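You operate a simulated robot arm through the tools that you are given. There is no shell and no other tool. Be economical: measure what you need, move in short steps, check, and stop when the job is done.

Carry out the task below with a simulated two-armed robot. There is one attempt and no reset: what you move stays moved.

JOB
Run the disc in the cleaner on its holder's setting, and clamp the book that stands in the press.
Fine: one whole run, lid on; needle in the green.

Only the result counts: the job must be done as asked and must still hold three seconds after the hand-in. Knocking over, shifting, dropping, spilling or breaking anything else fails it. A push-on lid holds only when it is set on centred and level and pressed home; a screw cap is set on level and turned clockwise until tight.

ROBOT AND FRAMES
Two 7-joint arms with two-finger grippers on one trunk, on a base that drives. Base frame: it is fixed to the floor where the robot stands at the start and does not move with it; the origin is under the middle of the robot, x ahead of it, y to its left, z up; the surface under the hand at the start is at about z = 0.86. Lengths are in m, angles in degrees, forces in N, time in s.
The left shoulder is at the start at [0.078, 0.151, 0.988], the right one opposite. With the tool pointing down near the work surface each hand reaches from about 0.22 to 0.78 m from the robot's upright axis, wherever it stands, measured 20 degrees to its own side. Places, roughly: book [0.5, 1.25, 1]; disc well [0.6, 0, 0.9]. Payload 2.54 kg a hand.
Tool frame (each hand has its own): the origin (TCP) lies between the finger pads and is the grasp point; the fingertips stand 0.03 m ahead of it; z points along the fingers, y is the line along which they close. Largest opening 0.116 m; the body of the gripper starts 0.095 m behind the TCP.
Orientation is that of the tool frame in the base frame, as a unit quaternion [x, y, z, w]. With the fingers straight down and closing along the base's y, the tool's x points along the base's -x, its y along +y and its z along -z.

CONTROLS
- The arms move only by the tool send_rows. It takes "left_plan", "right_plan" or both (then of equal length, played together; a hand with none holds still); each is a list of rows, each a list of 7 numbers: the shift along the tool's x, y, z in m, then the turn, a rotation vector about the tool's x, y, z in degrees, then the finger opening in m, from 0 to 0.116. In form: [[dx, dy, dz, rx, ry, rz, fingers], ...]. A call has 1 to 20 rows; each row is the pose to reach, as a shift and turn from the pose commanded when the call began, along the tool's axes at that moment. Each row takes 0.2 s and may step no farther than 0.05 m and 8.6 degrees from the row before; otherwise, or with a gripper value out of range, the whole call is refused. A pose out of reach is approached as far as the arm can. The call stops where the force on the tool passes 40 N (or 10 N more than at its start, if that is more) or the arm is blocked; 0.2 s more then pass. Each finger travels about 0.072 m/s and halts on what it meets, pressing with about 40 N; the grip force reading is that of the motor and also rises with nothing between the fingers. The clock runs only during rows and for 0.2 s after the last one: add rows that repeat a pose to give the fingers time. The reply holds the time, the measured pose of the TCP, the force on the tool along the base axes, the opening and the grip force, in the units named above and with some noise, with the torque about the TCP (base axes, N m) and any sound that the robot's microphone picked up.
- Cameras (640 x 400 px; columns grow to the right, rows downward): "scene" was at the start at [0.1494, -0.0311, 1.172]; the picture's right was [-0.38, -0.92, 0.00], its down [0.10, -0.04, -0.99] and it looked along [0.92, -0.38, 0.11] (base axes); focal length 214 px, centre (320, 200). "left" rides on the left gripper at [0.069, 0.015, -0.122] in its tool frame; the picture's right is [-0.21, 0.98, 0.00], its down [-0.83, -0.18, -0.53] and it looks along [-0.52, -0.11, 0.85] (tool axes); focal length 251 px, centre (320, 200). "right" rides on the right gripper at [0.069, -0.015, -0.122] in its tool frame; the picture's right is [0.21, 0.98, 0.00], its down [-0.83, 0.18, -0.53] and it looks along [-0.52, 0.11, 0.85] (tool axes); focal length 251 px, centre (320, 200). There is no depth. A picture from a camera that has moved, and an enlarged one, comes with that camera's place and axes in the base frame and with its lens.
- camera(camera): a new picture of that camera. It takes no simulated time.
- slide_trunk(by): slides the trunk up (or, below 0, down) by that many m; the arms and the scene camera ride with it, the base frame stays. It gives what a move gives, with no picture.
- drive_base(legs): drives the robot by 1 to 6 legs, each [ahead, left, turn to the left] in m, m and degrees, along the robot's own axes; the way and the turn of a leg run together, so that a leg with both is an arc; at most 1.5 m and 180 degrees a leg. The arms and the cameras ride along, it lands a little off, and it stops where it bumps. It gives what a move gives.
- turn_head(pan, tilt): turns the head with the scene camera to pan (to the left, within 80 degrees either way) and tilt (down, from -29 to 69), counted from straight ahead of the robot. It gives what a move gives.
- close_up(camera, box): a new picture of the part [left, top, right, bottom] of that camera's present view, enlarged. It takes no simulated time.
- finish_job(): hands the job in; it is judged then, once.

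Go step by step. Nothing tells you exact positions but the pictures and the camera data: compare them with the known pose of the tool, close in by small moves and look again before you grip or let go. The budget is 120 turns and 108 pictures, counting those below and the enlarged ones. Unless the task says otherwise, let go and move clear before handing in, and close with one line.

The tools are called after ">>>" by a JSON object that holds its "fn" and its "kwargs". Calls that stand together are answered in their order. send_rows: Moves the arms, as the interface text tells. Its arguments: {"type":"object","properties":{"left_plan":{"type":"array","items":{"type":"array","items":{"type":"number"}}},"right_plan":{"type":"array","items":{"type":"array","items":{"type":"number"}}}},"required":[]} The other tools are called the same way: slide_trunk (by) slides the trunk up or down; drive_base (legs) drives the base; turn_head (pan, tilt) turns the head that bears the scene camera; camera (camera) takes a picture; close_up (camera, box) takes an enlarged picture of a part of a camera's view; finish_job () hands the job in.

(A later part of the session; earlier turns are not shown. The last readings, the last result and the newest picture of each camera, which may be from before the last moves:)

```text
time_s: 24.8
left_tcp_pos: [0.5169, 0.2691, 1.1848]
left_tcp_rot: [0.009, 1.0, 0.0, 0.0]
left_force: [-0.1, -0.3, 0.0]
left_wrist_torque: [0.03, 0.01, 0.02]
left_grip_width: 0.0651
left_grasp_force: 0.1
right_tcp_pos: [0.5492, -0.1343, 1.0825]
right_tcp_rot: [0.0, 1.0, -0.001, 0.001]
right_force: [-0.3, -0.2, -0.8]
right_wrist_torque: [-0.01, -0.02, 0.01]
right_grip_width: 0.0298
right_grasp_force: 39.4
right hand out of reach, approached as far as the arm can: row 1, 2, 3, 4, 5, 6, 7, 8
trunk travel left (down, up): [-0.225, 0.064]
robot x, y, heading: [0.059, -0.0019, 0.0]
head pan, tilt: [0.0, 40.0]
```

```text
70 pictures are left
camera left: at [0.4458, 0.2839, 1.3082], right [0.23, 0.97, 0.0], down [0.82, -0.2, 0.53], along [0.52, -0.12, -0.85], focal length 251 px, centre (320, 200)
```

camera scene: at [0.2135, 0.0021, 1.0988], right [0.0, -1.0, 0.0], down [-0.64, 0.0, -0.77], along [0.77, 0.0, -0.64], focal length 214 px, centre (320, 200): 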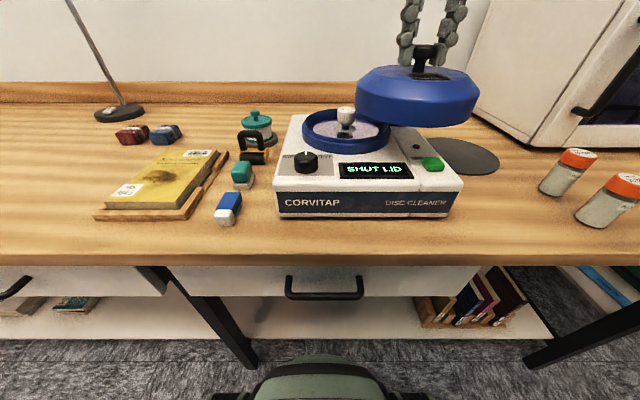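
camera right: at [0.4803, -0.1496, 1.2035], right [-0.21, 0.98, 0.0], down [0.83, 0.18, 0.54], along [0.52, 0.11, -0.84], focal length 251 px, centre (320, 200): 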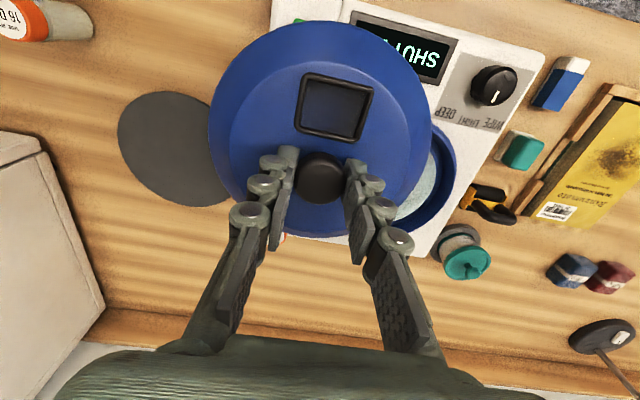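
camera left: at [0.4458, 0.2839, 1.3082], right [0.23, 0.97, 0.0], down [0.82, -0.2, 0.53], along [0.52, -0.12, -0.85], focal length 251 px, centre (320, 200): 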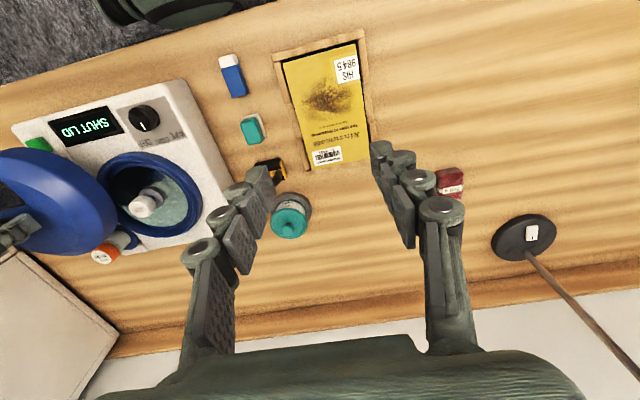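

The arm is at a high-reach limit; raising the trunk 6 cm gives more room. Then I'll approach again.

>>> {"fn": "slide_trunk", "kwargs": {"by": 0.06}}

>>> {"fn": "send_rows", "kwargs": {"right_plan": [[-0.01, 0.01, 0, 0, 0, 0, 0.02], [-0.02, 0.02, 0, 0, 0, 0, 0.02], [-0.03, 0.03, 0, 0, 0, 0, 0.02], [-0.03, 0.03, 0, 0, 0, 0, 0.02]]}}

```text
time_s: 25.8
left_tcp_pos: [0.5159, 0.2683, 1.2449]
left_tcp_rot: [0.009, 1.0, 0.0, 0.001]
left_force: [0.4, -0.2, -0.9]
left_wrist_torque: [-0.03, -0.01, 0.02]
left_grip_width: 0.0646
left_grasp_force: 0.0
right_tcp_pos: [0.55, -0.1338, 1.1431]
right_tcp_rot: [0.001, 1.0, 0.0, 0.0]
right_force: [-0.3, -0.3, -0.6]
right_wrist_torque: [-0.01, -0.05, -0.03]
right_grip_width: 0.0298
right_grasp_force: 39.9
trunk travel left (down, up): [-0.285, 0.004]
robot x, y, heading: [0.0575, -0.0049, -0.1]
head pan, tilt: [0.0, 40.0]
```

```text
time_s: 26.8
left_tcp_pos: [0.5171, 0.2659, 1.2456]
left_tcp_rot: [0.009, 1.0, -0.001, 0.001]
left_force: [0.6, 1.0, -0.5]
left_wrist_torque: [0.01, 0.0, -0.01]
left_grip_width: 0.0652
left_grasp_force: 0.0
right_tcp_pos: [0.558, -0.1342, 1.1321]
right_tcp_rot: [0.0, 1.0, 0.001, 0.001]
right_force: [0.6, -0.9, -1.3]
right_wrist_torque: [0.0, -0.03, 0.0]
right_grip_width: 0.0299
right_grasp_force: 40.2
right hand out of reach, approached as far as the arm can: row 1, 2, 3, 4
trunk travel left (down, up): [-0.285, 0.004]
robot x, y, heading: [0.0583, 0.0047, 0.1]
head pan, tilt: [0.0, 40.0]
```

The arm geometry limits it here; moving the base left puts the target at a comfortable angle for the right arm. Lid bottom is ≈1.05, above everything nearby.

>>> {"fn": "drive_base", "kwargs": {"legs": [[0, 0.14, 0]]}}

>>> {"fn": "camera", "kwargs": {"camera": "scene"}}

```text
time_s: 28.8
left_tcp_pos: [0.5172, 0.4065, 1.2452]
left_tcp_rot: [0.009, 1.0, -0.001, -0.001]
left_force: [0.0, 0.5, 0.0]
left_wrist_torque: [-0.03, -0.03, 0.0]
left_grip_width: 0.0649
left_grasp_force: 0.1
right_tcp_pos: [0.5582, 0.0047, 1.1337]
right_tcp_rot: [0.0, 1.0, 0.001, 0.002]
right_force: [0.0, 0.4, -0.8]
right_wrist_torque: [0.01, 0.03, 0.0]
right_grip_width: 0.0297
right_grasp_force: 40.0
trunk travel left (down, up): [-0.285, 0.004]
robot x, y, heading: [0.0592, 0.1362, 0.3]
head pan, tilt: [0.0, 40.0]
```

```text
69 pictures are left
camera scene: at [0.2135, 0.1415, 1.1588], right [0.0, -1.0, 0.0], down [-0.64, 0.0, -0.77], along [0.77, 0.0, -0.64], focal length 214 px, centre (320, 200)
```

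scene: 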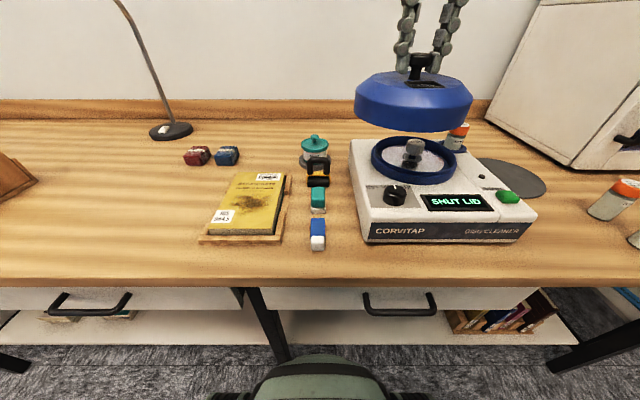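

>>> {"fn": "send_rows", "kwargs": {"right_plan": [[0.0, -0.02, 0.01, 0, 0, 0, 0.02], [-0.015, -0.04, 0.02, 0, 0, 0, 0.02], [-0.03, -0.05, 0.03, 0, 0, 0, 0.02], [-0.041, -0.05, 0.035, 0, 0, 0, 0.02], [-0.041, -0.05, 0.035, 0, 0, 0, 0.02]]}}

>>> {"fn": "camera", "kwargs": {"camera": "left"}}

>>> {"fn": "close_up", "kwargs": {"camera": "scene", "box": [340, 60, 532, 180]}}

```text
time_s: 30.0
left_tcp_pos: [0.5163, 0.4074, 1.2462]
left_tcp_rot: [0.008, 1.0, 0.0, -0.001]
left_force: [-0.2, 0.0, 0.5]
left_wrist_torque: [0.0, -0.05, 0.0]
left_grip_width: 0.0651
left_grasp_force: 0.2
right_tcp_pos: [0.5981, -0.0458, 1.098]
right_tcp_rot: [0.0, 1.0, 0.0, 0.001]
right_force: [0.2, 0.2, -1.5]
right_wrist_torque: [-0.03, 0.04, 0.0]
right_grip_width: 0.0297
right_grasp_force: 40.2
trunk travel left (down, up): [-0.285, 0.004]
robot x, y, heading: [0.0614, 0.1377, -0.1]
head pan, tilt: [0.0, 40.0]
```

```text
68 pictures are left
camera left: at [0.4456, 0.4229, 1.3683], right [0.23, 0.97, 0.0], down [0.82, -0.2, 0.53], along [0.52, -0.12, -0.85], focal length 251 px, centre (320, 200)
```

left: 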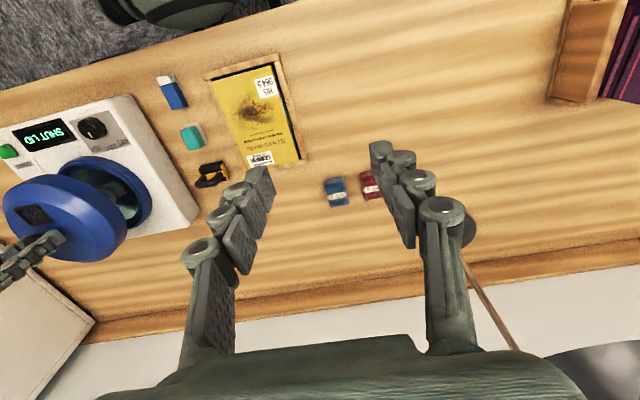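

```text
3.33 times, centred on (436, 120) of scene
camera zoom: at [0.2134, 0.1412, 1.1588], right [0.0, -1.0, 0.0], down [-0.64, 0.0, -0.77], along [0.77, 0.0, -0.64], focal length 715 px, centre (-67, 467)
```

zoom: 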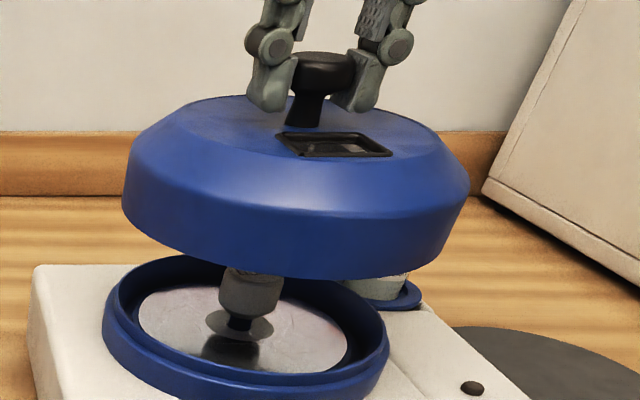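

The y alignment looks right. To verify x, I'll swing the left hand's camera to look sideways (towards −y) at lid and ring.

>>> {"fn": "send_rows", "kwargs": {"left_plan": [[-0.01, -0.01, 0.01, 0, 0, 8, 0.065], [-0.02, -0.02, 0.02, 0, 0, 16, 0.065], [-0.03, -0.03, 0.03, 0, 0, 24, 0.065], [-0.04, -0.04, 0.05, 0, 0, 32, 0.065], [-0.05, -0.05, 0.07, 0, 0, 40, 0.065], [-0.06, -0.06, 0.09, 0, 0, 48, 0.065], [-0.07, -0.08, 0.11, 0, 0, 56, 0.065], [-0.08, -0.1, 0.13, 0, 0, 64, 0.065], [-0.084, -0.12, 0.15, 0, 0, 72, 0.065], [-0.084, -0.13, 0.16, 0, 0, 80, 0.065], [-0.084, -0.13, 0.17, 0, 0, 88, 0.065], [-0.084, -0.13, 0.18, 0, 0, 90, 0.065], [-0.084, -0.13, 0.18, 0, 0, 90, 0.065]]}}

>>> {"fn": "camera", "kwargs": {"camera": "left"}}

```text
time_s: 32.8
left_tcp_pos: [0.4276, 0.1889, 1.0273]
left_tcp_rot: [0.713, 0.701, 0.0, -0.001]
left_force: [0.2, -0.1, -0.2]
left_wrist_torque: [0.02, -0.01, -0.04]
left_grip_width: 0.0649
left_grasp_force: 0.0
left hand out of reach, approached as far as the arm can: row 5, 6, 7, 8, 9, 10, 11, 12, 13
right_tcp_pos: [0.599, -0.0472, 1.0976]
right_tcp_rot: [0.0, 1.0, 0.001, 0.002]
right_force: [0.4, 0.2, -1.7]
right_wrist_torque: [0.0, -0.03, 0.0]
right_grip_width: 0.0298
right_grasp_force: 40.1
trunk travel left (down, up): [-0.285, 0.004]
robot x, y, heading: [0.0618, 0.1376, -0.1]
head pan, tilt: [0.0, 40.0]
```

```text
66 pictures are left
camera left: at [0.441, 0.257, 1.15], right [0.97, -0.23, 0.0], down [-0.2, -0.82, 0.53], along [-0.12, -0.52, -0.85], focal length 251 px, centre (320, 200)
```

left: 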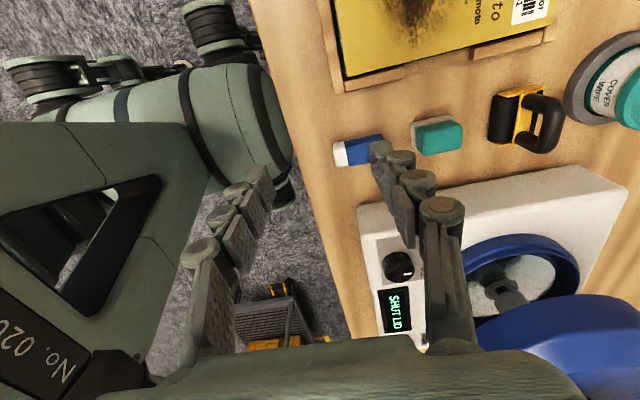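

>>> {"fn": "send_rows", "kwargs": {"left_plan": [[0.02, 0.03, -0.01, 0, 0, 0, 0.065], [0.04, 0.06, -0.02, 0, 0, 0, 0.065], [0.06, 0.09, -0.02, 0, 0, 0, 0.065], [0.06, 0.13, -0.02, 0, 0, 0, 0.065], [0.06, 0.13, -0.02, 0, 0, 0, 0.065]]}}

>>> {"fn": "camera", "kwargs": {"camera": "left"}}

```text
time_s: 34.0
left_tcp_pos: [0.425, 0.1939, 1.0291]
left_tcp_rot: [0.713, 0.702, 0.0, 0.0]
left_force: [0.8, -0.1, 1.1]
left_wrist_torque: [-0.01, 0.01, 0.01]
left_grip_width: 0.065
left_grasp_force: 0.1
left hand out of reach, approached as far as the arm can: row 1, 2, 3, 4, 5
right_tcp_pos: [0.5972, -0.0464, 1.0976]
right_tcp_rot: [0.001, 1.0, 0.001, 0.001]
right_force: [0.6, -0.3, -0.7]
right_wrist_torque: [-0.01, -0.01, -0.02]
right_grip_width: 0.03
right_grasp_force: 39.6
trunk travel left (down, up): [-0.285, 0.004]
robot x, y, heading: [0.0595, 0.1388, -0.1]
head pan, tilt: [0.0, 40.0]
```

```text
65 pictures are left
camera left: at [0.439, 0.2616, 1.1511], right [0.97, -0.23, 0.0], down [-0.19, -0.82, 0.53], along [-0.12, -0.52, -0.85], focal length 251 px, centre (320, 200)
```

left: 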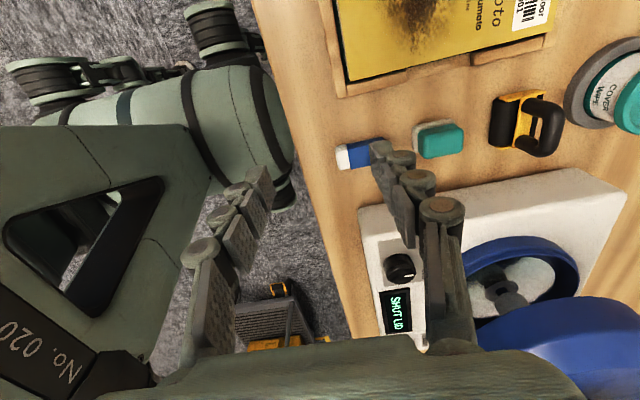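

>>> {"fn": "send_rows", "kwargs": {"left_plan": [[0.01, 0, -0.02, 0, 0, -8, 0.065], [0.02, 0, -0.04, 0, 0, -16, 0.065], [0.03, 0, -0.06, 0, 0, -24, 0.065], [0.04, 0, -0.08, 0, 0, -32, 0.065], [0.05, 0.0, -0.1, 0, 0, -40, 0.065], [0.05, 0.02, -0.12, 0, 0, -48, 0.065], [0.05, 0.04, -0.12, 0, 0, -48, 0.065], [0.05, 0.04, -0.12, 0, 0, -48, 0.065]]}}

>>> {"fn": "camera", "kwargs": {"camera": "left"}}

```text
time_s: 35.8
left_tcp_pos: [0.4707, 0.2374, 1.1459]
left_tcp_rot: [0.365, 0.931, 0.0, 0.0]
left_force: [0.4, 0.8, 0.2]
left_wrist_torque: [0.0, 0.0, -0.02]
left_grip_width: 0.065
left_grasp_force: 0.0
right_tcp_pos: [0.5982, -0.0455, 1.0977]
right_tcp_rot: [0.0, 1.0, 0.002, 0.001]
right_force: [0.1, 0.3, -0.7]
right_wrist_torque: [0.01, 0.0, 0.01]
right_grip_width: 0.0298
right_grasp_force: 40.0
trunk travel left (down, up): [-0.285, 0.004]
robot x, y, heading: [0.0577, 0.1404, 0.3]
head pan, tilt: [0.0, 40.0]
```

```text
64 pictures are left
camera left: at [0.4288, 0.2943, 1.2685], right [0.82, 0.57, 0.0], down [0.48, -0.7, 0.53], along [0.3, -0.44, -0.85], focal length 251 px, centre (320, 200)
```

left: 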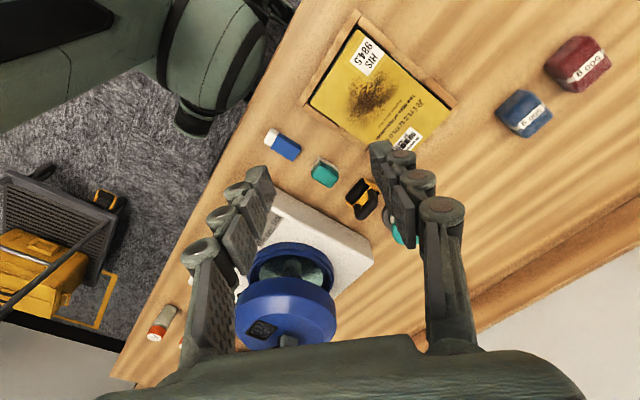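

>>> {"fn": "close_up", "kwargs": {"camera": "left", "box": [220, 220, 380, 350]}}

```text
3.08 times, centred on (300, 285) of left
camera zoom: at [0.4288, 0.2943, 1.2685], right [0.82, 0.57, 0.0], down [0.48, -0.7, 0.53], along [0.3, -0.44, -0.85], focal length 774 px, centre (382, -62)
```

zoom: 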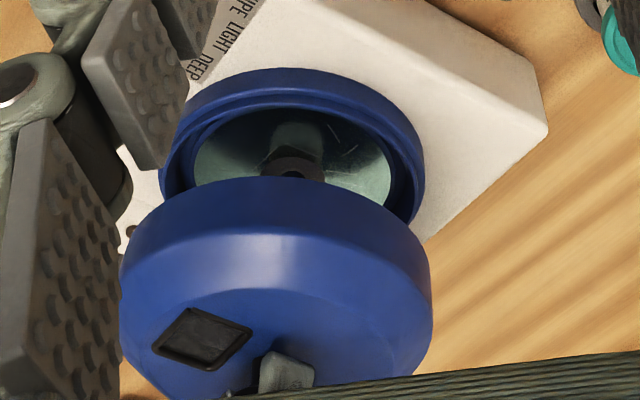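

The side view shows the lid is ≈2 mm short in +x. I'll shift that and lower to just above the ring, then re-check.

>>> {"fn": "send_rows", "kwargs": {"right_plan": [[-0.002, 0, 0.02, 0, 0, 0, 0.02], [-0.002, 0, 0.035, 0, 0, 0, 0.02], [-0.002, 0, 0.043, 0, 0, 0, 0.02], [-0.002, 0, 0.043, 0, 0, 0, 0.02]]}}

>>> {"fn": "close_up", "kwargs": {"camera": "left", "box": [220, 220, 380, 350]}}

>>> {"fn": "close_up", "kwargs": {"camera": "scene", "box": [340, 80, 532, 200]}}

```text
time_s: 36.8
left_tcp_pos: [0.4715, 0.2366, 1.1457]
left_tcp_rot: [0.366, 0.931, 0.001, 0.0]
left_force: [0.3, -0.1, 0.4]
left_wrist_torque: [0.02, 0.01, -0.03]
left_grip_width: 0.065
left_grasp_force: 0.0
right_tcp_pos: [0.6014, -0.0455, 1.0564]
right_tcp_rot: [0.0, 1.0, 0.0, 0.001]
right_force: [-0.1, -0.1, -1.0]
right_wrist_torque: [0.02, 0.02, 0.02]
right_grip_width: 0.0299
right_grasp_force: 40.3
trunk travel left (down, up): [-0.285, 0.004]
robot x, y, heading: [0.0616, 0.138, -0.1]
head pan, tilt: [0.0, 40.0]
```

```text
3.08 times, centred on (300, 285) of left
camera zoom: at [0.4288, 0.2943, 1.2683], right [0.82, 0.57, 0.0], down [0.48, -0.7, 0.53], along [0.3, -0.44, -0.85], focal length 774 px, centre (382, -62)
```

zoom: 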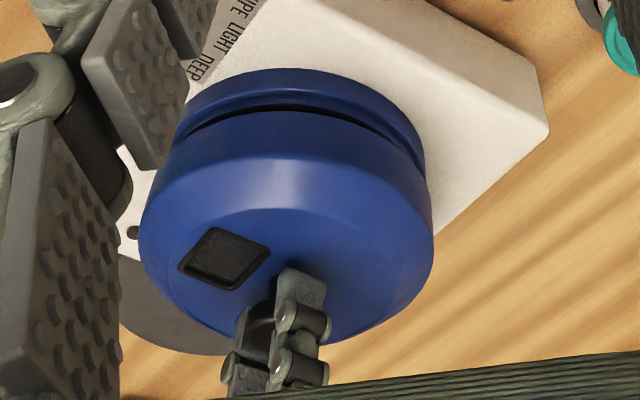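

```text
3.33 times, centred on (436, 140) of scene
camera zoom: at [0.2135, 0.1412, 1.1588], right [0.0, -1.0, 0.0], down [-0.64, 0.0, -0.77], along [0.77, 0.0, -0.64], focal length 715 px, centre (-67, 400)
```

zoom: 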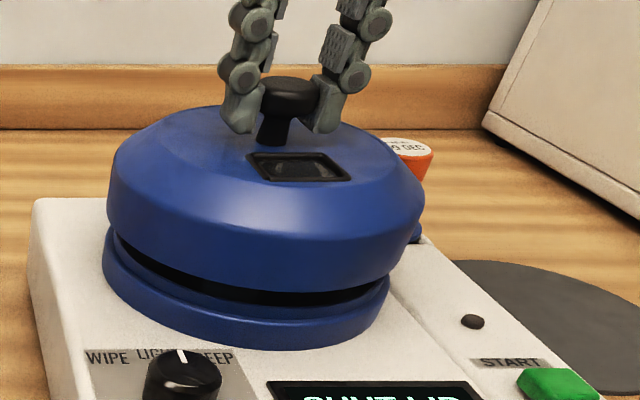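

Both views agree the lid is centred. Lowering slowly until it meets the ring.

>>> {"fn": "send_rows", "kwargs": {"right_plan": [[0, 0, 0.005, 0, 0, 0, 0.02], [0, 0, 0.008, 0, 0, 0, 0.02], [0, 0, 0.011, 0, 0, 0, 0.02], [0, 0, 0.014, 0, 0, 0, 0.02], [0, 0, 0.017, 0, 0, 0, 0.02], [0, 0, 0.02, 0, 0, 0, 0.02], [0, 0, 0.02, 0, 0, 0, 0.02]]}}

>>> {"fn": "close_up", "kwargs": {"camera": "scene", "box": [340, 80, 532, 200]}}

>>> {"fn": "close_up", "kwargs": {"camera": "left", "box": [220, 220, 380, 350]}}

```text
time_s: 38.4
left_tcp_pos: [0.4689, 0.2355, 1.1467]
left_tcp_rot: [0.366, 0.931, 0.0, 0.0]
left_force: [-0.1, 0.3, 0.2]
left_wrist_torque: [0.01, 0.0, -0.01]
left_grip_width: 0.0648
left_grasp_force: 0.0
right_tcp_pos: [0.6008, -0.0474, 1.0354]
right_tcp_rot: [0.001, 1.0, 0.0, 0.001]
right_force: [-0.2, -7.0, 5.1]
right_wrist_torque: [-0.12, -0.13, -0.02]
right_grip_width: 0.0298
right_grasp_force: 40.0
trunk travel left (down, up): [-0.285, 0.004]
robot x, y, heading: [0.0596, 0.138, 0.3]
head pan, tilt: [0.0, 40.0]
heard: snap
```

```text
3.33 times, centred on (436, 140) of scene
camera zoom: at [0.213, 0.1404, 1.1589], right [0.0, -1.0, 0.0], down [-0.64, 0.0, -0.77], along [0.77, 0.0, -0.64], focal length 715 px, centre (-67, 400)
```

zoom: 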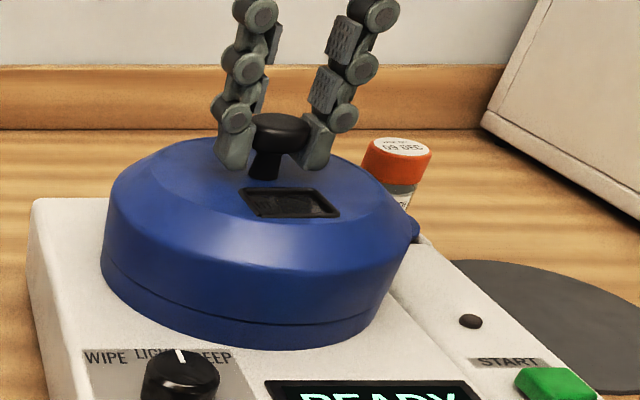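

```text
3.08 times, centred on (300, 285) of left
camera zoom: at [0.4283, 0.2933, 1.2686], right [0.82, 0.57, 0.0], down [0.48, -0.7, 0.53], along [0.3, -0.44, -0.85], focal length 774 px, centre (382, -62)
```

zoom: 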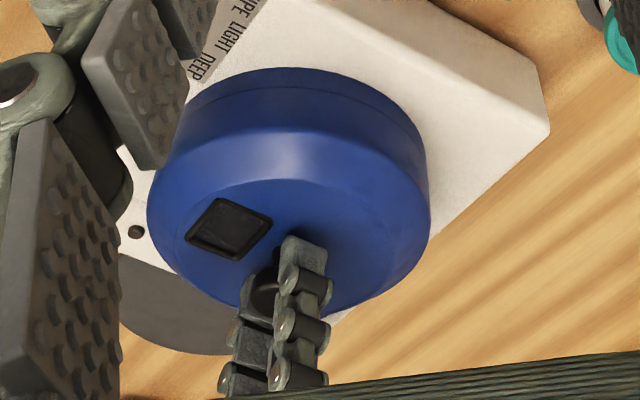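

Snap heard, and the display says READY: lid is home. Releasing and moving the right hand above the START button (≈[0.477, −0.157, 0.945]).

>>> {"fn": "send_rows", "kwargs": {"right_plan": [[0, 0, 0, 0, 0, 0, 0.045], [0, 0, 0, 0, 0, 0, 0.06], [0, 0, 0, 0, 0, 0, 0.06], [0, 0, -0.03, 0, 0, 0, 0.06], [0, 0, -0.06, 0, 0, 0, 0.05], [0.03, -0.03, -0.06, 0, 0, 0, 0.03], [0.06, -0.06, -0.06, 0, 0, 0, 0.01], [0.09, -0.09, -0.04, 0, 0, 0, 0], [0.124, -0.11, -0.02, 0, 0, 0, 0], [0.124, -0.11, 0.02, 0, 0, 0, 0], [0.124, -0.11, 0.02, 0, 0, 0, 0]]}}

>>> {"fn": "camera", "kwargs": {"camera": "right"}}

>>> {"fn": "close_up", "kwargs": {"camera": "scene", "box": [340, 80, 580, 240]}}

```text
time_s: 40.8
left_tcp_pos: [0.4709, 0.2362, 1.1452]
left_tcp_rot: [0.367, 0.93, 0.0, 0.001]
left_force: [0.3, -0.3, -1.0]
left_wrist_torque: [0.01, 0.01, 0.02]
left_grip_width: 0.065
left_grasp_force: 0.1
right_tcp_pos: [0.4782, -0.1544, 1.0147]
right_tcp_rot: [0.0, 1.0, 0.0, 0.002]
right_force: [0.2, -0.1, -0.5]
right_wrist_torque: [0.0, 0.01, -0.01]
right_grip_width: 0.0
right_grasp_force: 29.1
trunk travel left (down, up): [-0.285, 0.004]
robot x, y, heading: [0.0662, 0.1391, -0.0]
head pan, tilt: [0.0, 40.0]
```

```text
58 pictures are left
camera right: at [0.4089, -0.1708, 1.1343], right [-0.21, 0.98, 0.0], down [0.82, 0.18, 0.54], along [0.52, 0.12, -0.84], focal length 251 px, centre (320, 200)
```

right: 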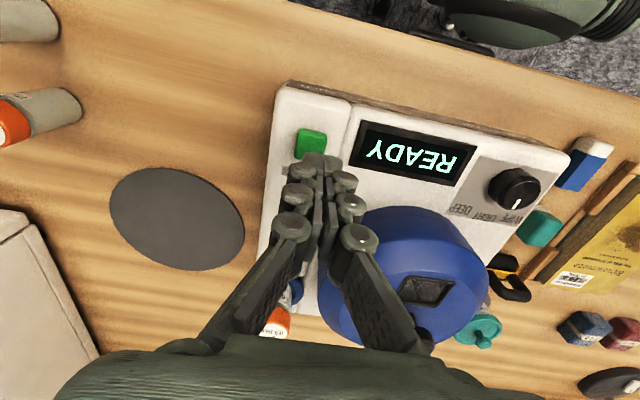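

```text
2.50 times, centred on (460, 160) of scene
camera zoom: at [0.2132, 0.1413, 1.1589], right [0.0, -1.0, 0.0], down [-0.64, 0.0, -0.77], along [0.77, 0.0, -0.64], focal length 536 px, centre (-30, 300)
```

zoom: 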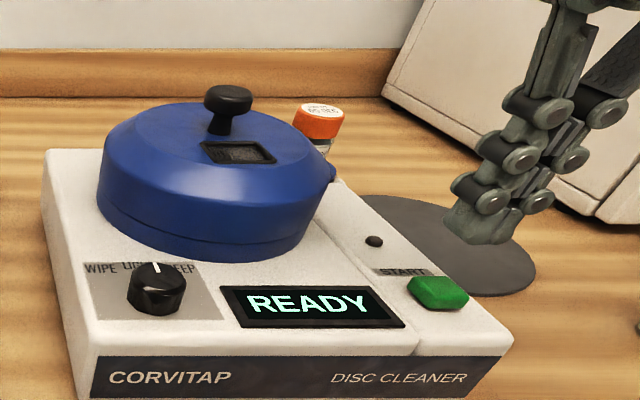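

Button at ≈[0.476, −0.160]. Pressing straight down with closed fingers, then backing off.

>>> {"fn": "send_rows", "kwargs": {"right_plan": [[0.002, -0.005, 0.02, 0, 0, 0, 0], [0.002, -0.005, 0.034, 0, 0, 0, 0], [0.002, -0.005, 0.038, 0, 0, 0, 0], [0.002, -0.005, 0.041, 0, 0, 0, 0], [0.002, -0.005, 0.044, 0, 0, 0, 0]]}}

>>> {"fn": "close_up", "kwargs": {"camera": "scene", "box": [340, 80, 580, 240]}}

```text
time_s: 42.0
left_tcp_pos: [0.4703, 0.2357, 1.1445]
left_tcp_rot: [0.367, 0.93, 0.0, 0.001]
left_force: [-0.5, -0.7, -0.6]
left_wrist_torque: [0.0, -0.03, -0.01]
left_grip_width: 0.065
left_grasp_force: 0.1
right_tcp_pos: [0.4756, -0.1592, 0.9706]
right_tcp_rot: [0.0, 1.0, 0.001, 0.001]
right_force: [0.6, -0.6, 1.9]
right_wrist_torque: [-0.02, 0.0, 0.02]
right_grip_width: 0.006
right_grasp_force: 28.5
trunk travel left (down, up): [-0.285, 0.004]
robot x, y, heading: [0.0576, 0.1424, -0.0]
head pan, tilt: [0.0, 40.0]
heard: click
```

```text
2.50 times, centred on (460, 160) of scene
camera zoom: at [0.2134, 0.1413, 1.1589], right [0.0, -1.0, 0.0], down [-0.64, 0.0, -0.77], along [0.77, 0.0, -0.64], focal length 536 px, centre (-30, 300)
```

zoom: 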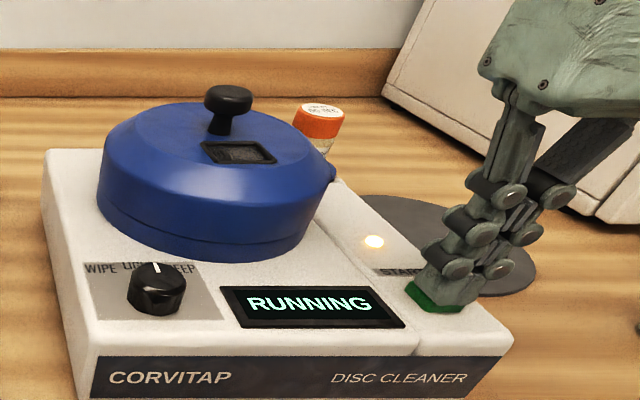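

It's RUNNING. I'll lift off, tuck the right hand, and turn the head left to view the press.

>>> {"fn": "send_rows", "kwargs": {"right_plan": [[0, 0, -0.03, 0, 0, 0, 0], [0, 0, -0.07, 0, 0, 0, 0], [0.02, -0.01, -0.11, 0, 0, 0, 0], [0.05, -0.01, -0.15, 0, 0, 0, 0], [0.08, -0.01, -0.17, 0, 0, 0, 0]], "left_plan": [[0, 0, -0.01, 0, 0, -8, 0.065], [0.01, 0, -0.02, 0, 0, -16, 0.065], [0.03, 0.02, -0.03, 0, 0, -24, 0.065], [0.06, 0.04, -0.04, 0, 0, -32, 0.065], [0.09, 0.06, -0.05, 0, 0, -40, 0.065]]}}

>>> {"fn": "turn_head", "kwargs": {"pan": 60, "tilt": 15}}

>>> {"fn": "camera", "kwargs": {"camera": "scene"}}

```text
time_s: 43.2
left_tcp_pos: [0.4443, 0.344, 1.1924]
left_tcp_rot: [0.024, 1.0, 0.0, 0.0]
left_force: [-0.4, 0.0, 0.4]
left_wrist_torque: [0.0, -0.02, 0.02]
left_grip_width: 0.0647
left_grasp_force: 0.0
right_tcp_pos: [0.3961, -0.1688, 1.1404]
right_tcp_rot: [0.0, 1.0, 0.001, 0.001]
right_force: [-0.3, 0.4, 0.2]
right_wrist_torque: [-0.02, -0.02, 0.0]
right_grip_width: 0.0
right_grasp_force: 28.0
trunk travel left (down, up): [-0.285, 0.004]
robot x, y, heading: [0.059, 0.1398, 0.1]
head pan, tilt: [0.0, 40.0]
```

```text
time_s: 44.5
left_tcp_pos: [0.4457, 0.3422, 1.1923]
left_tcp_rot: [0.027, 1.0, 0.0, -0.001]
left_force: [0.2, 0.3, 0.2]
left_wrist_torque: [-0.02, 0.01, 0.0]
left_grip_width: 0.0651
left_grasp_force: 0.2
right_tcp_pos: [0.3969, -0.1706, 1.1384]
right_tcp_rot: [0.001, 1.0, 0.001, 0.001]
right_force: [0.8, 0.8, -0.6]
right_wrist_torque: [-0.01, 0.0, 0.02]
right_grip_width: 0.0002
right_grasp_force: 28.1
trunk travel left (down, up): [-0.285, 0.004]
robot x, y, heading: [0.0591, 0.1395, -0.2]
head pan, tilt: [60.0, 15.0]
```

```text
55 pictures are left
camera scene: at [0.1752, 0.2221, 1.1983], right [0.87, -0.5, 0.0], down [-0.13, -0.22, -0.97], along [0.48, 0.84, -0.26], focal length 214 px, centre (320, 200)
```

scene: 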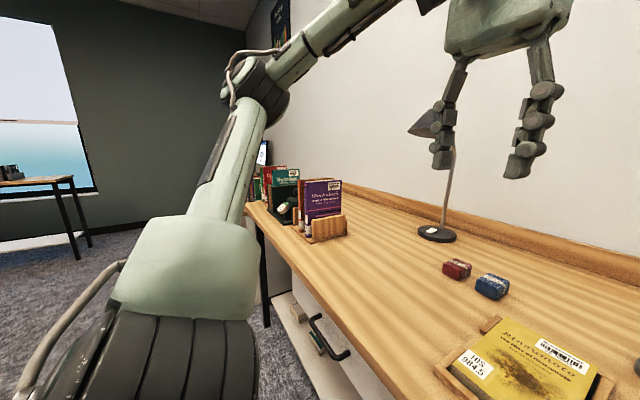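

>>> {"fn": "close_up", "kwargs": {"camera": "scene", "box": [230, 140, 390, 250]}}

```text
3.64 times, centred on (310, 195) of scene
camera zoom: at [0.1752, 0.2221, 1.1983], right [0.87, -0.5, 0.0], down [-0.13, -0.22, -0.97], along [0.48, 0.84, -0.26], focal length 780 px, centre (356, 218)
```

zoom: 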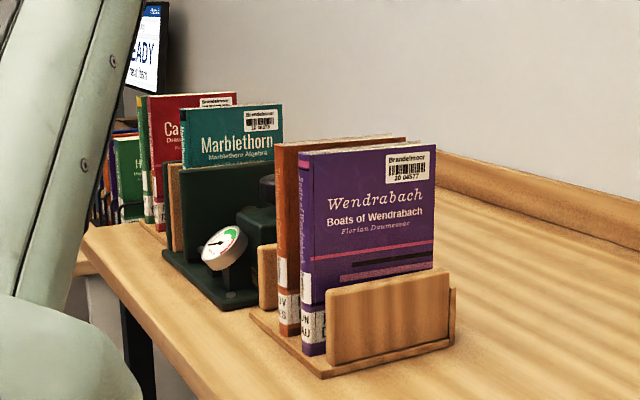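

The press is the green device with a gauge holding "Marblethorn", at about y≈1.25. Driving left and looking.

>>> {"fn": "drive_base", "kwargs": {"legs": [[-0.02, 0.7, 0]]}}

>>> {"fn": "turn_head", "kwargs": {"pan": 35, "tilt": 25}}

>>> {"fn": "camera", "kwargs": {"camera": "scene"}}

>>> {"fn": "camera", "kwargs": {"camera": "left"}}

```text
time_s: 51.5
left_tcp_pos: [0.4263, 1.027, 1.1936]
left_tcp_rot: [0.024, 1.0, 0.0, 0.0]
left_force: [0.0, 1.1, 0.0]
left_wrist_torque: [0.02, 0.0, 0.01]
left_grip_width: 0.0654
left_grasp_force: 0.0
right_tcp_pos: [0.3776, 0.5124, 1.1391]
right_tcp_rot: [0.0, 1.0, 0.001, 0.001]
right_force: [-0.5, 0.6, -0.1]
right_wrist_torque: [0.0, 0.0, 0.0]
right_grip_width: 0.0
right_grasp_force: 28.7
trunk travel left (down, up): [-0.285, 0.004]
robot x, y, heading: [0.0358, 0.8254, 0.1]
head pan, tilt: [60.0, 15.0]
```

```text
time_s: 52.4
left_tcp_pos: [0.4252, 1.0269, 1.1918]
left_tcp_rot: [0.024, 1.0, 0.0, 0.001]
left_force: [-0.6, -0.5, 0.1]
left_wrist_torque: [0.01, 0.03, 0.01]
left_grip_width: 0.0651
left_grasp_force: 0.1
right_tcp_pos: [0.3786, 0.5119, 1.14]
right_tcp_rot: [-0.001, 1.0, 0.0, 0.001]
right_force: [-0.8, 1.5, -0.1]
right_wrist_torque: [-0.01, -0.02, 0.02]
right_grip_width: 0.0003
right_grasp_force: 28.5
trunk travel left (down, up): [-0.285, 0.004]
robot x, y, heading: [0.0386, 0.8234, 0.1]
head pan, tilt: [35.0, 25.0]
```

```text
53 pictures are left
camera scene: at [0.1828, 0.8771, 1.1822], right [0.58, -0.82, 0.0], down [-0.35, -0.24, -0.91], along [0.74, 0.52, -0.42], focal length 214 px, centre (320, 200)
```

scene: 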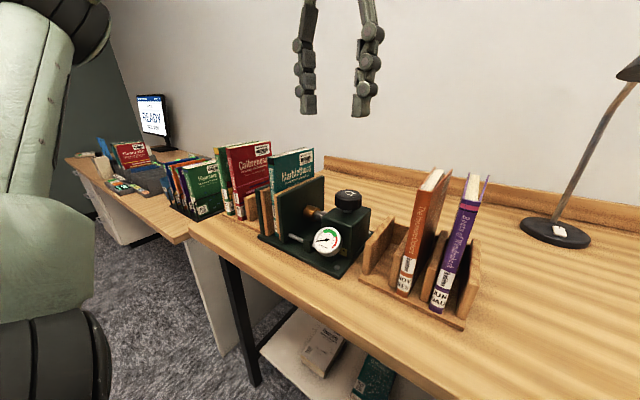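

```text
52 pictures are left
camera left: at [0.3542, 1.0455, 1.3151], right [0.26, 0.96, 0.0], down [0.82, -0.22, 0.53], along [0.52, -0.14, -0.85], focal length 251 px, centre (320, 200)
```

left: 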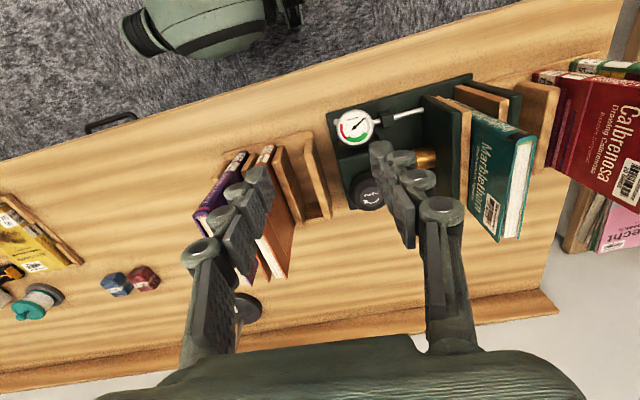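

>>> {"fn": "close_up", "kwargs": {"camera": "scene", "box": [230, 140, 390, 290]}}

>>> {"fn": "close_up", "kwargs": {"camera": "left", "box": [310, 70, 550, 230]}}

```text
2.67 times, centred on (310, 215) of scene
camera zoom: at [0.1828, 0.8771, 1.1822], right [0.58, -0.82, 0.0], down [-0.35, -0.24, -0.91], along [0.74, 0.52, -0.42], focal length 572 px, centre (347, 160)
```

zoom: 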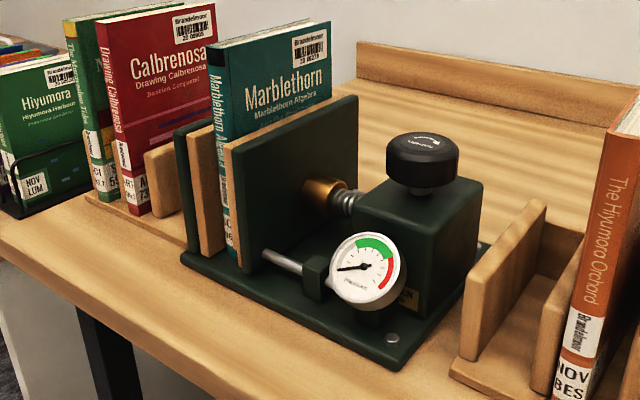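

```text
2.50 times, centred on (430, 150) of left
camera zoom: at [0.3542, 1.0455, 1.3151], right [0.26, 0.96, 0.0], down [0.82, -0.22, 0.53], along [0.52, -0.14, -0.85], focal length 629 px, centre (45, 325)
```

zoom: 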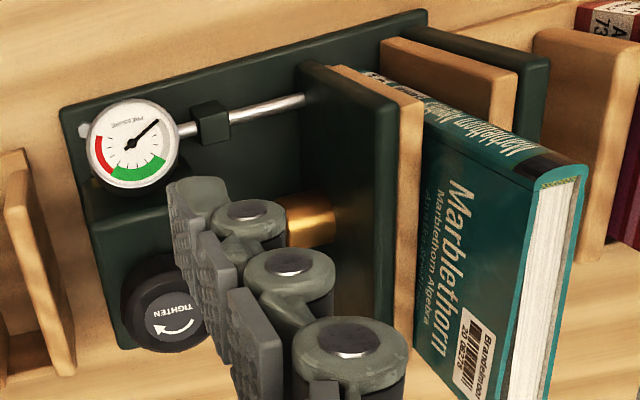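

The press knob is at ≈[0.550, 1.064, top 0.997], with a vertical axis and "TIGHTEN" arrow. Bringing the left hand above it.

>>> {"fn": "send_rows", "kwargs": {"left_plan": [[-0.03, 0.01, 0.0, 0, 0, 0, 0.08], [-0.06, 0.02, 0.02, 0, 0, 0, 0.09], [-0.09, 0.03, 0.04, 0, 0, 0, 0.09], [-0.123, 0.043, 0.06, 0, 0, 0, 0.09], [-0.123, 0.043, 0.09, 0, 0, 0, 0.09], [-0.123, 0.043, 0.09, 0, 0, 0, 0.09]]}}

>>> {"fn": "camera", "kwargs": {"camera": "left"}}

>>> {"fn": "close_up", "kwargs": {"camera": "left", "box": [250, 80, 410, 180]}}

>>> {"fn": "close_up", "kwargs": {"camera": "scene", "box": [230, 120, 430, 290]}}

```text
time_s: 53.8
left_tcp_pos: [0.5511, 1.0632, 1.1033]
left_tcp_rot: [0.024, 1.0, 0.0, -0.001]
left_force: [-0.2, 0.1, 0.3]
left_wrist_torque: [0.0, -0.01, 0.0]
left_grip_width: 0.09
left_grasp_force: 0.2
right_tcp_pos: [0.3779, 0.5125, 1.1396]
right_tcp_rot: [0.0, 1.0, 0.002, 0.001]
right_force: [-0.5, -0.6, -0.7]
right_wrist_torque: [0.02, 0.04, 0.02]
right_grip_width: 0.0
right_grasp_force: 28.8
trunk travel left (down, up): [-0.285, 0.004]
robot x, y, heading: [0.0359, 0.8229, 0.2]
head pan, tilt: [35.0, 25.0]
```

```text
49 pictures are left
camera left: at [0.4805, 1.0811, 1.2248], right [0.26, 0.96, 0.0], down [0.82, -0.22, 0.53], along [0.52, -0.14, -0.85], focal length 251 px, centre (320, 200)
```

left: 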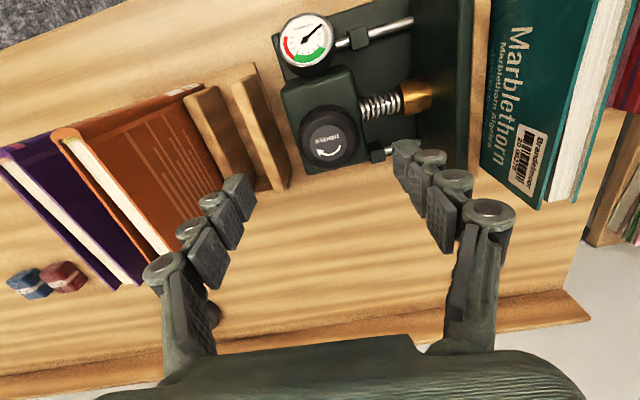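

```text
4.00 times, centred on (330, 130) of left
camera zoom: at [0.4805, 1.0811, 1.2248], right [0.26, 0.96, 0.0], down [0.82, -0.22, 0.53], along [0.52, -0.14, -0.85], focal length 1006 px, centre (280, 480)
```

zoom: 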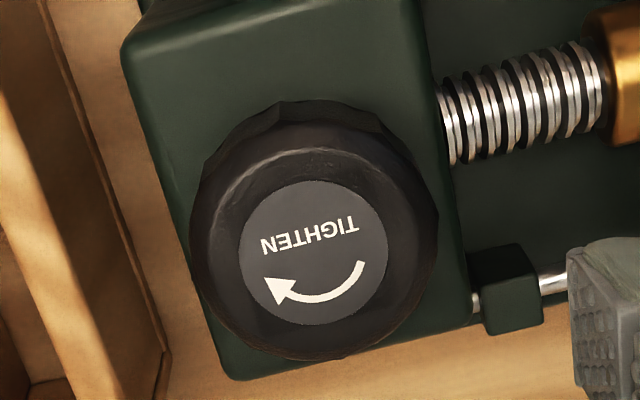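

```text
2.35 times, centred on (330, 205) of scene
camera zoom: at [0.1828, 0.8769, 1.1822], right [0.58, -0.82, 0.0], down [-0.35, -0.24, -0.91], along [0.74, 0.52, -0.42], focal length 505 px, centre (296, 188)
```

zoom: 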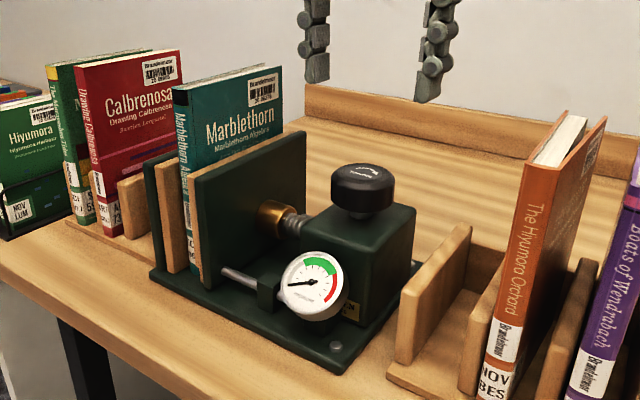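

The arrow is clockwise seen from above. Knob centre ≈[0.560, 1.067]; I'll pre-turn −45° and lower the open fingers around it.

>>> {"fn": "send_rows", "kwargs": {"left_plan": [[-0.0088, 0.0044, 0, 0, 0, -8, 0.085], [-0.0088, 0.0044, 0.01, 0, 0, -16, 0.085], [-0.0088, 0.0044, 0.02, 0, 0, -24, 0.085], [-0.0088, 0.0044, 0.03, 0, 0, -32, 0.085], [-0.0088, 0.0044, 0.04, 0, 0, -40, 0.085], [-0.0088, 0.0044, 0.05, 0, 0, -48, 0.085], [-0.0088, 0.0044, 0.06, 0, 0, -48, 0.085], [-0.0088, 0.0044, 0.06, 0, 0, -48, 0.085]]}}

>>> {"fn": "camera", "kwargs": {"camera": "left"}}

>>> {"fn": "close_up", "kwargs": {"camera": "scene", "box": [230, 120, 430, 290]}}

```text
time_s: 55.6
left_tcp_pos: [0.5594, 1.0679, 1.0435]
left_tcp_rot: [-0.384, 0.923, -0.001, 0.0]
left_force: [-0.4, -0.2, -0.8]
left_wrist_torque: [0.0, -0.02, -0.02]
left_grip_width: 0.0851
left_grasp_force: 0.0
right_tcp_pos: [0.3781, 0.5128, 1.1394]
right_tcp_rot: [-0.001, 1.0, 0.0, 0.001]
right_force: [-0.2, 0.1, -0.1]
right_wrist_torque: [0.0, -0.03, -0.01]
right_grip_width: 0.0001
right_grasp_force: 28.6
trunk travel left (down, up): [-0.285, 0.004]
robot x, y, heading: [0.0371, 0.8183, 0.2]
head pan, tilt: [35.0, 25.0]
```

```text
46 pictures are left
camera left: at [0.4974, 1.0291, 1.1661], right [-0.54, 0.84, 0.0], down [0.71, 0.46, 0.53], along [0.45, 0.29, -0.85], focal length 251 px, centre (320, 200)
```

left: 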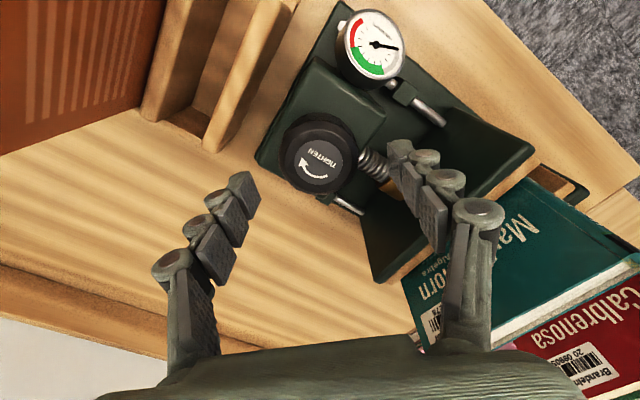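

```text
2.35 times, centred on (330, 205) of scene
camera zoom: at [0.1829, 0.877, 1.1821], right [0.58, -0.82, 0.0], down [-0.35, -0.24, -0.91], along [0.74, 0.52, -0.42], focal length 505 px, centre (296, 188)
```

zoom: 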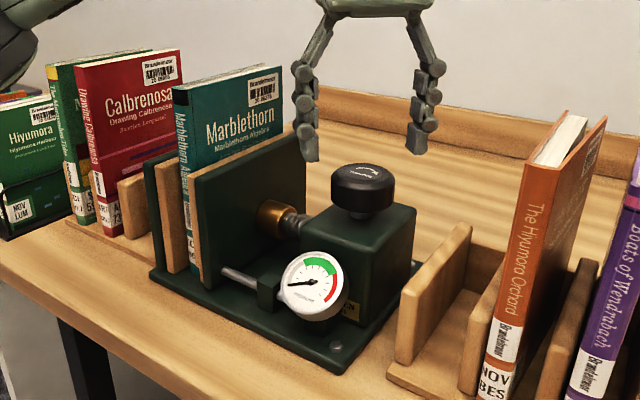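

>>> {"fn": "send_rows", "kwargs": {"left_plan": [[0, 0, 0.02, 0, 0, 0, 0.08], [0, 0, 0.035, 0, 0, 0, 0.08], [0, 0, 0.037, 0, 0, 0, 0.07], [0, 0, 0.037, 0, 0, 0, 0.055], [0, 0, 0.037, 0, 0, 0, 0.05], [0, 0, 0.037, 0, 0, 0, 0.05], [0, 0, 0.037, 0, 0, 0, 0.05]]}}

>>> {"fn": "close_up", "kwargs": {"camera": "scene", "box": [230, 120, 430, 290]}}

```text
time_s: 57.2
left_tcp_pos: [0.5603, 1.0665, 1.0064]
left_tcp_rot: [-0.384, 0.923, 0.0, 0.001]
left_force: [7.0, -3.7, 3.6]
left_wrist_torque: [-0.36, -0.65, 0.03]
left_grip_width: 0.0563
left_grasp_force: 44.4
right_tcp_pos: [0.3797, 0.5126, 1.1399]
right_tcp_rot: [-0.001, 1.0, 0.0, 0.001]
right_force: [0.2, 0.5, 0.4]
right_wrist_torque: [0.01, 0.0, -0.03]
right_grip_width: 0.0
right_grasp_force: 28.7
trunk travel left (down, up): [-0.285, 0.004]
robot x, y, heading: [0.0382, 0.8218, 0.1]
head pan, tilt: [35.0, 25.0]
```

```text
2.35 times, centred on (330, 205) of scene
camera zoom: at [0.1835, 0.8765, 1.1821], right [0.58, -0.82, 0.0], down [-0.35, -0.24, -0.91], along [0.74, 0.52, -0.42], focal length 505 px, centre (296, 188)
```

zoom: 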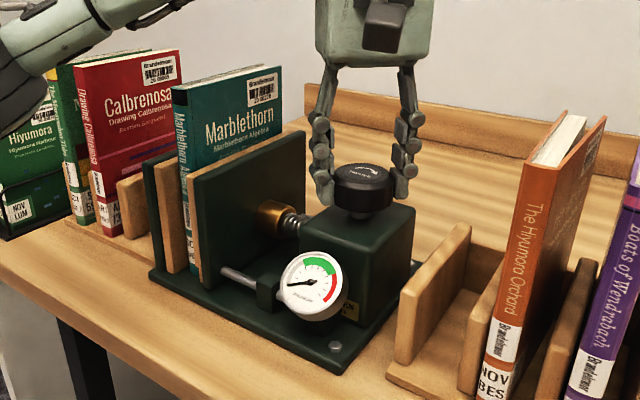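

The knob is gripped (56 mm). Turning 90° clockwise.

>>> {"fn": "send_rows", "kwargs": {"left_plan": [[0, 0, 0, 0, 0, 7.5, 0.05], [0, 0, 0, 0, 0, 15, 0.05], [0, 0, 0, 0, 0, 22.5, 0.05], [0, 0, 0, 0, 0, 30, 0.05], [0, 0, 0, 0, 0, 37.5, 0.05], [0, 0, 0, 0, 0, 45, 0.05], [0, 0, 0, 0, 0, 52.5, 0.05], [0, 0, 0, 0, 0, 60, 0.05], [0, 0, 0, 0, 0, 67.5, 0.05], [0, 0, 0, 0, 0, 75, 0.05], [0, 0, 0, 0, 0, 82.5, 0.05], [0, 0, 0, 0, 0, 90, 0.05], [0, 0, 0, 0, 0, 90, 0.05]]}}

>>> {"fn": "close_up", "kwargs": {"camera": "scene", "box": [230, 120, 430, 290]}}

```text
time_s: 59.8
left_tcp_pos: [0.559, 1.0688, 1.0055]
left_tcp_rot: [0.361, 0.932, 0.004, 0.003]
left_force: [7.1, 1.4, 0.8]
left_wrist_torque: [0.21, 0.68, 0.03]
left_grip_width: 0.0562
left_grasp_force: 45.0
left hand out of reach, approached as far as the arm can: row 12
right_tcp_pos: [0.3782, 0.5134, 1.1397]
right_tcp_rot: [-0.001, 1.0, 0.0, 0.0]
right_force: [-1.0, 1.2, -0.6]
right_wrist_torque: [0.01, 0.0, 0.0]
right_grip_width: 0.0001
right_grasp_force: 28.9
trunk travel left (down, up): [-0.285, 0.004]
robot x, y, heading: [0.0357, 0.8181, 0.1]
head pan, tilt: [35.0, 25.0]
stopped in row 12 (left hand): the force on the tool passed its limit at 46 N (the readings are from after the stop); the commanded pose is now the measured one
```

```text
2.35 times, centred on (330, 205) of scene
camera zoom: at [0.1838, 0.8772, 1.1816], right [0.58, -0.82, 0.0], down [-0.35, -0.24, -0.91], along [0.74, 0.52, -0.42], focal length 505 px, centre (296, 188)
```

zoom: 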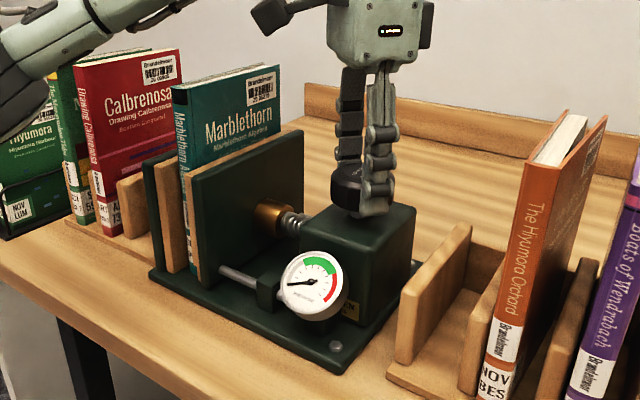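

The plate advanced without pressure yet. I'll regrip: open, turn back ~107°, close.

>>> {"fn": "send_rows", "kwargs": {"left_plan": [[0, 0, 0, 0, 0, 0, 0.07], [0, 0, 0, 0, 0, 0, 0.076], [0, 0, 0, 0, 0, -8.2, 0.076], [0, 0, 0, 0, 0, -16.4, 0.076], [0, 0, 0, 0, 0, -24.6, 0.076], [0, 0, 0, 0, 0, -32.8, 0.076], [0, 0, 0, 0, 0, -41, 0.076], [0, 0, 0, 0, 0, -49.2, 0.076], [0, 0, 0, 0, 0, -57.4, 0.076], [0, 0, 0, 0, 0, -65.6, 0.076], [0, 0, 0, 0, 0, -73.8, 0.076], [0, 0, 0, 0, 0, -82, 0.076], [0, 0, 0, 0, 0, -90.2, 0.076], [0, 0, 0, 0, 0, -98.4, 0.076], [0, 0, 0, 0, 0, -106, 0.076], [0, 0, 0, 0, 0, -106, 0.05], [0, 0, 0, 0, 0, -106, 0.05], [0, 0, 0, 0, 0, -106, 0.05]]}}

>>> {"fn": "close_up", "kwargs": {"camera": "scene", "box": [230, 120, 430, 290]}}

```text
time_s: 63.6
left_tcp_pos: [0.5596, 1.0669, 1.0074]
left_tcp_rot: [-0.527, 0.85, -0.001, 0.006]
left_force: [15.1, -5.6, 6.9]
left_wrist_torque: [-0.28, -0.62, -0.05]
left_grip_width: 0.0563
left_grasp_force: 45.1
right_tcp_pos: [0.3792, 0.5125, 1.1392]
right_tcp_rot: [-0.001, 1.0, 0.001, 0.0]
right_force: [0.5, 0.0, -0.1]
right_wrist_torque: [0.01, -0.01, 0.02]
right_grip_width: 0.0001
right_grasp_force: 28.7
trunk travel left (down, up): [-0.285, 0.004]
robot x, y, heading: [0.0384, 0.8186, 0.1]
head pan, tilt: [35.0, 25.0]
```

```text
2.35 times, centred on (330, 205) of scene
camera zoom: at [0.184, 0.8762, 1.1821], right [0.58, -0.82, 0.0], down [-0.35, -0.24, -0.91], along [0.74, 0.52, -0.42], focal length 505 px, centre (296, 188)
```

zoom: 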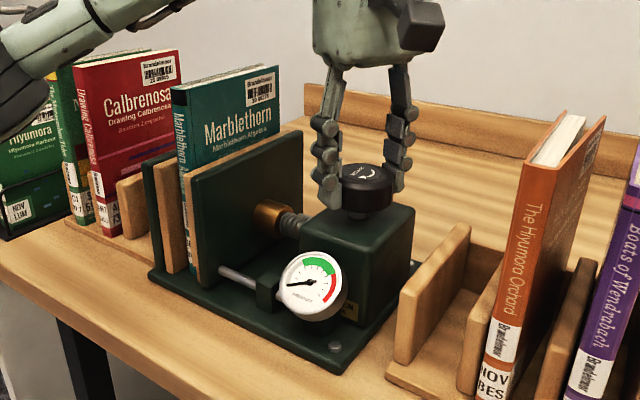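

>>> {"fn": "send_rows", "kwargs": {"left_plan": [[-0.0007, -0.0013, 0, 0, 0, 8, 0.05], [-0.0007, -0.0013, 0, 0, 0, 16, 0.05], [-0.0007, -0.0013, 0, 0, 0, 24, 0.05], [-0.0007, -0.0013, 0, 0, 0, 32, 0.05], [-0.0007, -0.0013, 0, 0, 0, 40, 0.05], [-0.0007, -0.0013, 0, 0, 0, 48, 0.05], [-0.0007, -0.0013, 0, 0, 0, 56, 0.05], [-0.0007, -0.0013, 0, 0, 0, 64, 0.05], [-0.0007, -0.0013, 0, 0, 0, 72, 0.05], [-0.0007, -0.0013, 0, 0, 0, 80, 0.05], [-0.0007, -0.0013, 0, 0, 0, 88, 0.05], [-0.0007, -0.0013, 0, 0, 0, 96, 0.05], [-0.0007, -0.0013, 0, 0, 0, 101, 0.05]]}}

>>> {"fn": "close_up", "kwargs": {"camera": "scene", "box": [230, 120, 430, 290]}}

```text
time_s: 66.4
left_tcp_pos: [0.5593, 1.0682, 1.007]
left_tcp_rot: [0.322, 0.947, 0.004, 0.004]
left_force: [1.3, -4.2, 9.1]
left_wrist_torque: [-1.01, -0.56, -0.03]
left_grip_width: 0.0561
left_grasp_force: 45.1
right_tcp_pos: [0.3766, 0.5137, 1.1391]
right_tcp_rot: [0.0, 1.0, 0.001, 0.0]
right_force: [0.1, -0.2, 0.1]
right_wrist_torque: [-0.01, -0.04, 0.01]
right_grip_width: 0.0
right_grasp_force: 28.9
trunk travel left (down, up): [-0.285, 0.004]
robot x, y, heading: [0.038, 0.8197, -0.0]
head pan, tilt: [35.0, 25.0]
```

```text
2.35 times, centred on (330, 205) of scene
camera zoom: at [0.1825, 0.8764, 1.1823], right [0.58, -0.82, 0.0], down [-0.34, -0.24, -0.91], along [0.74, 0.52, -0.42], focal length 505 px, centre (296, 188)
```

zoom: 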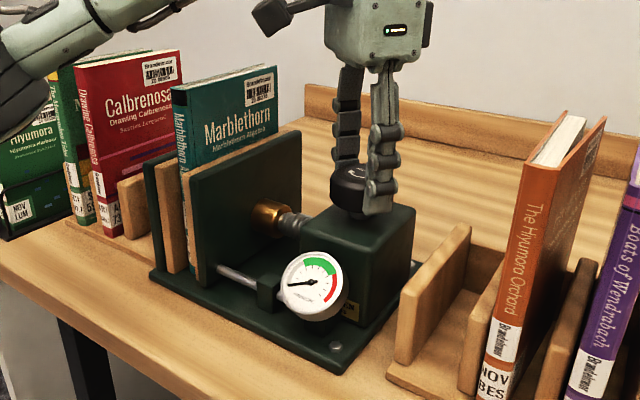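

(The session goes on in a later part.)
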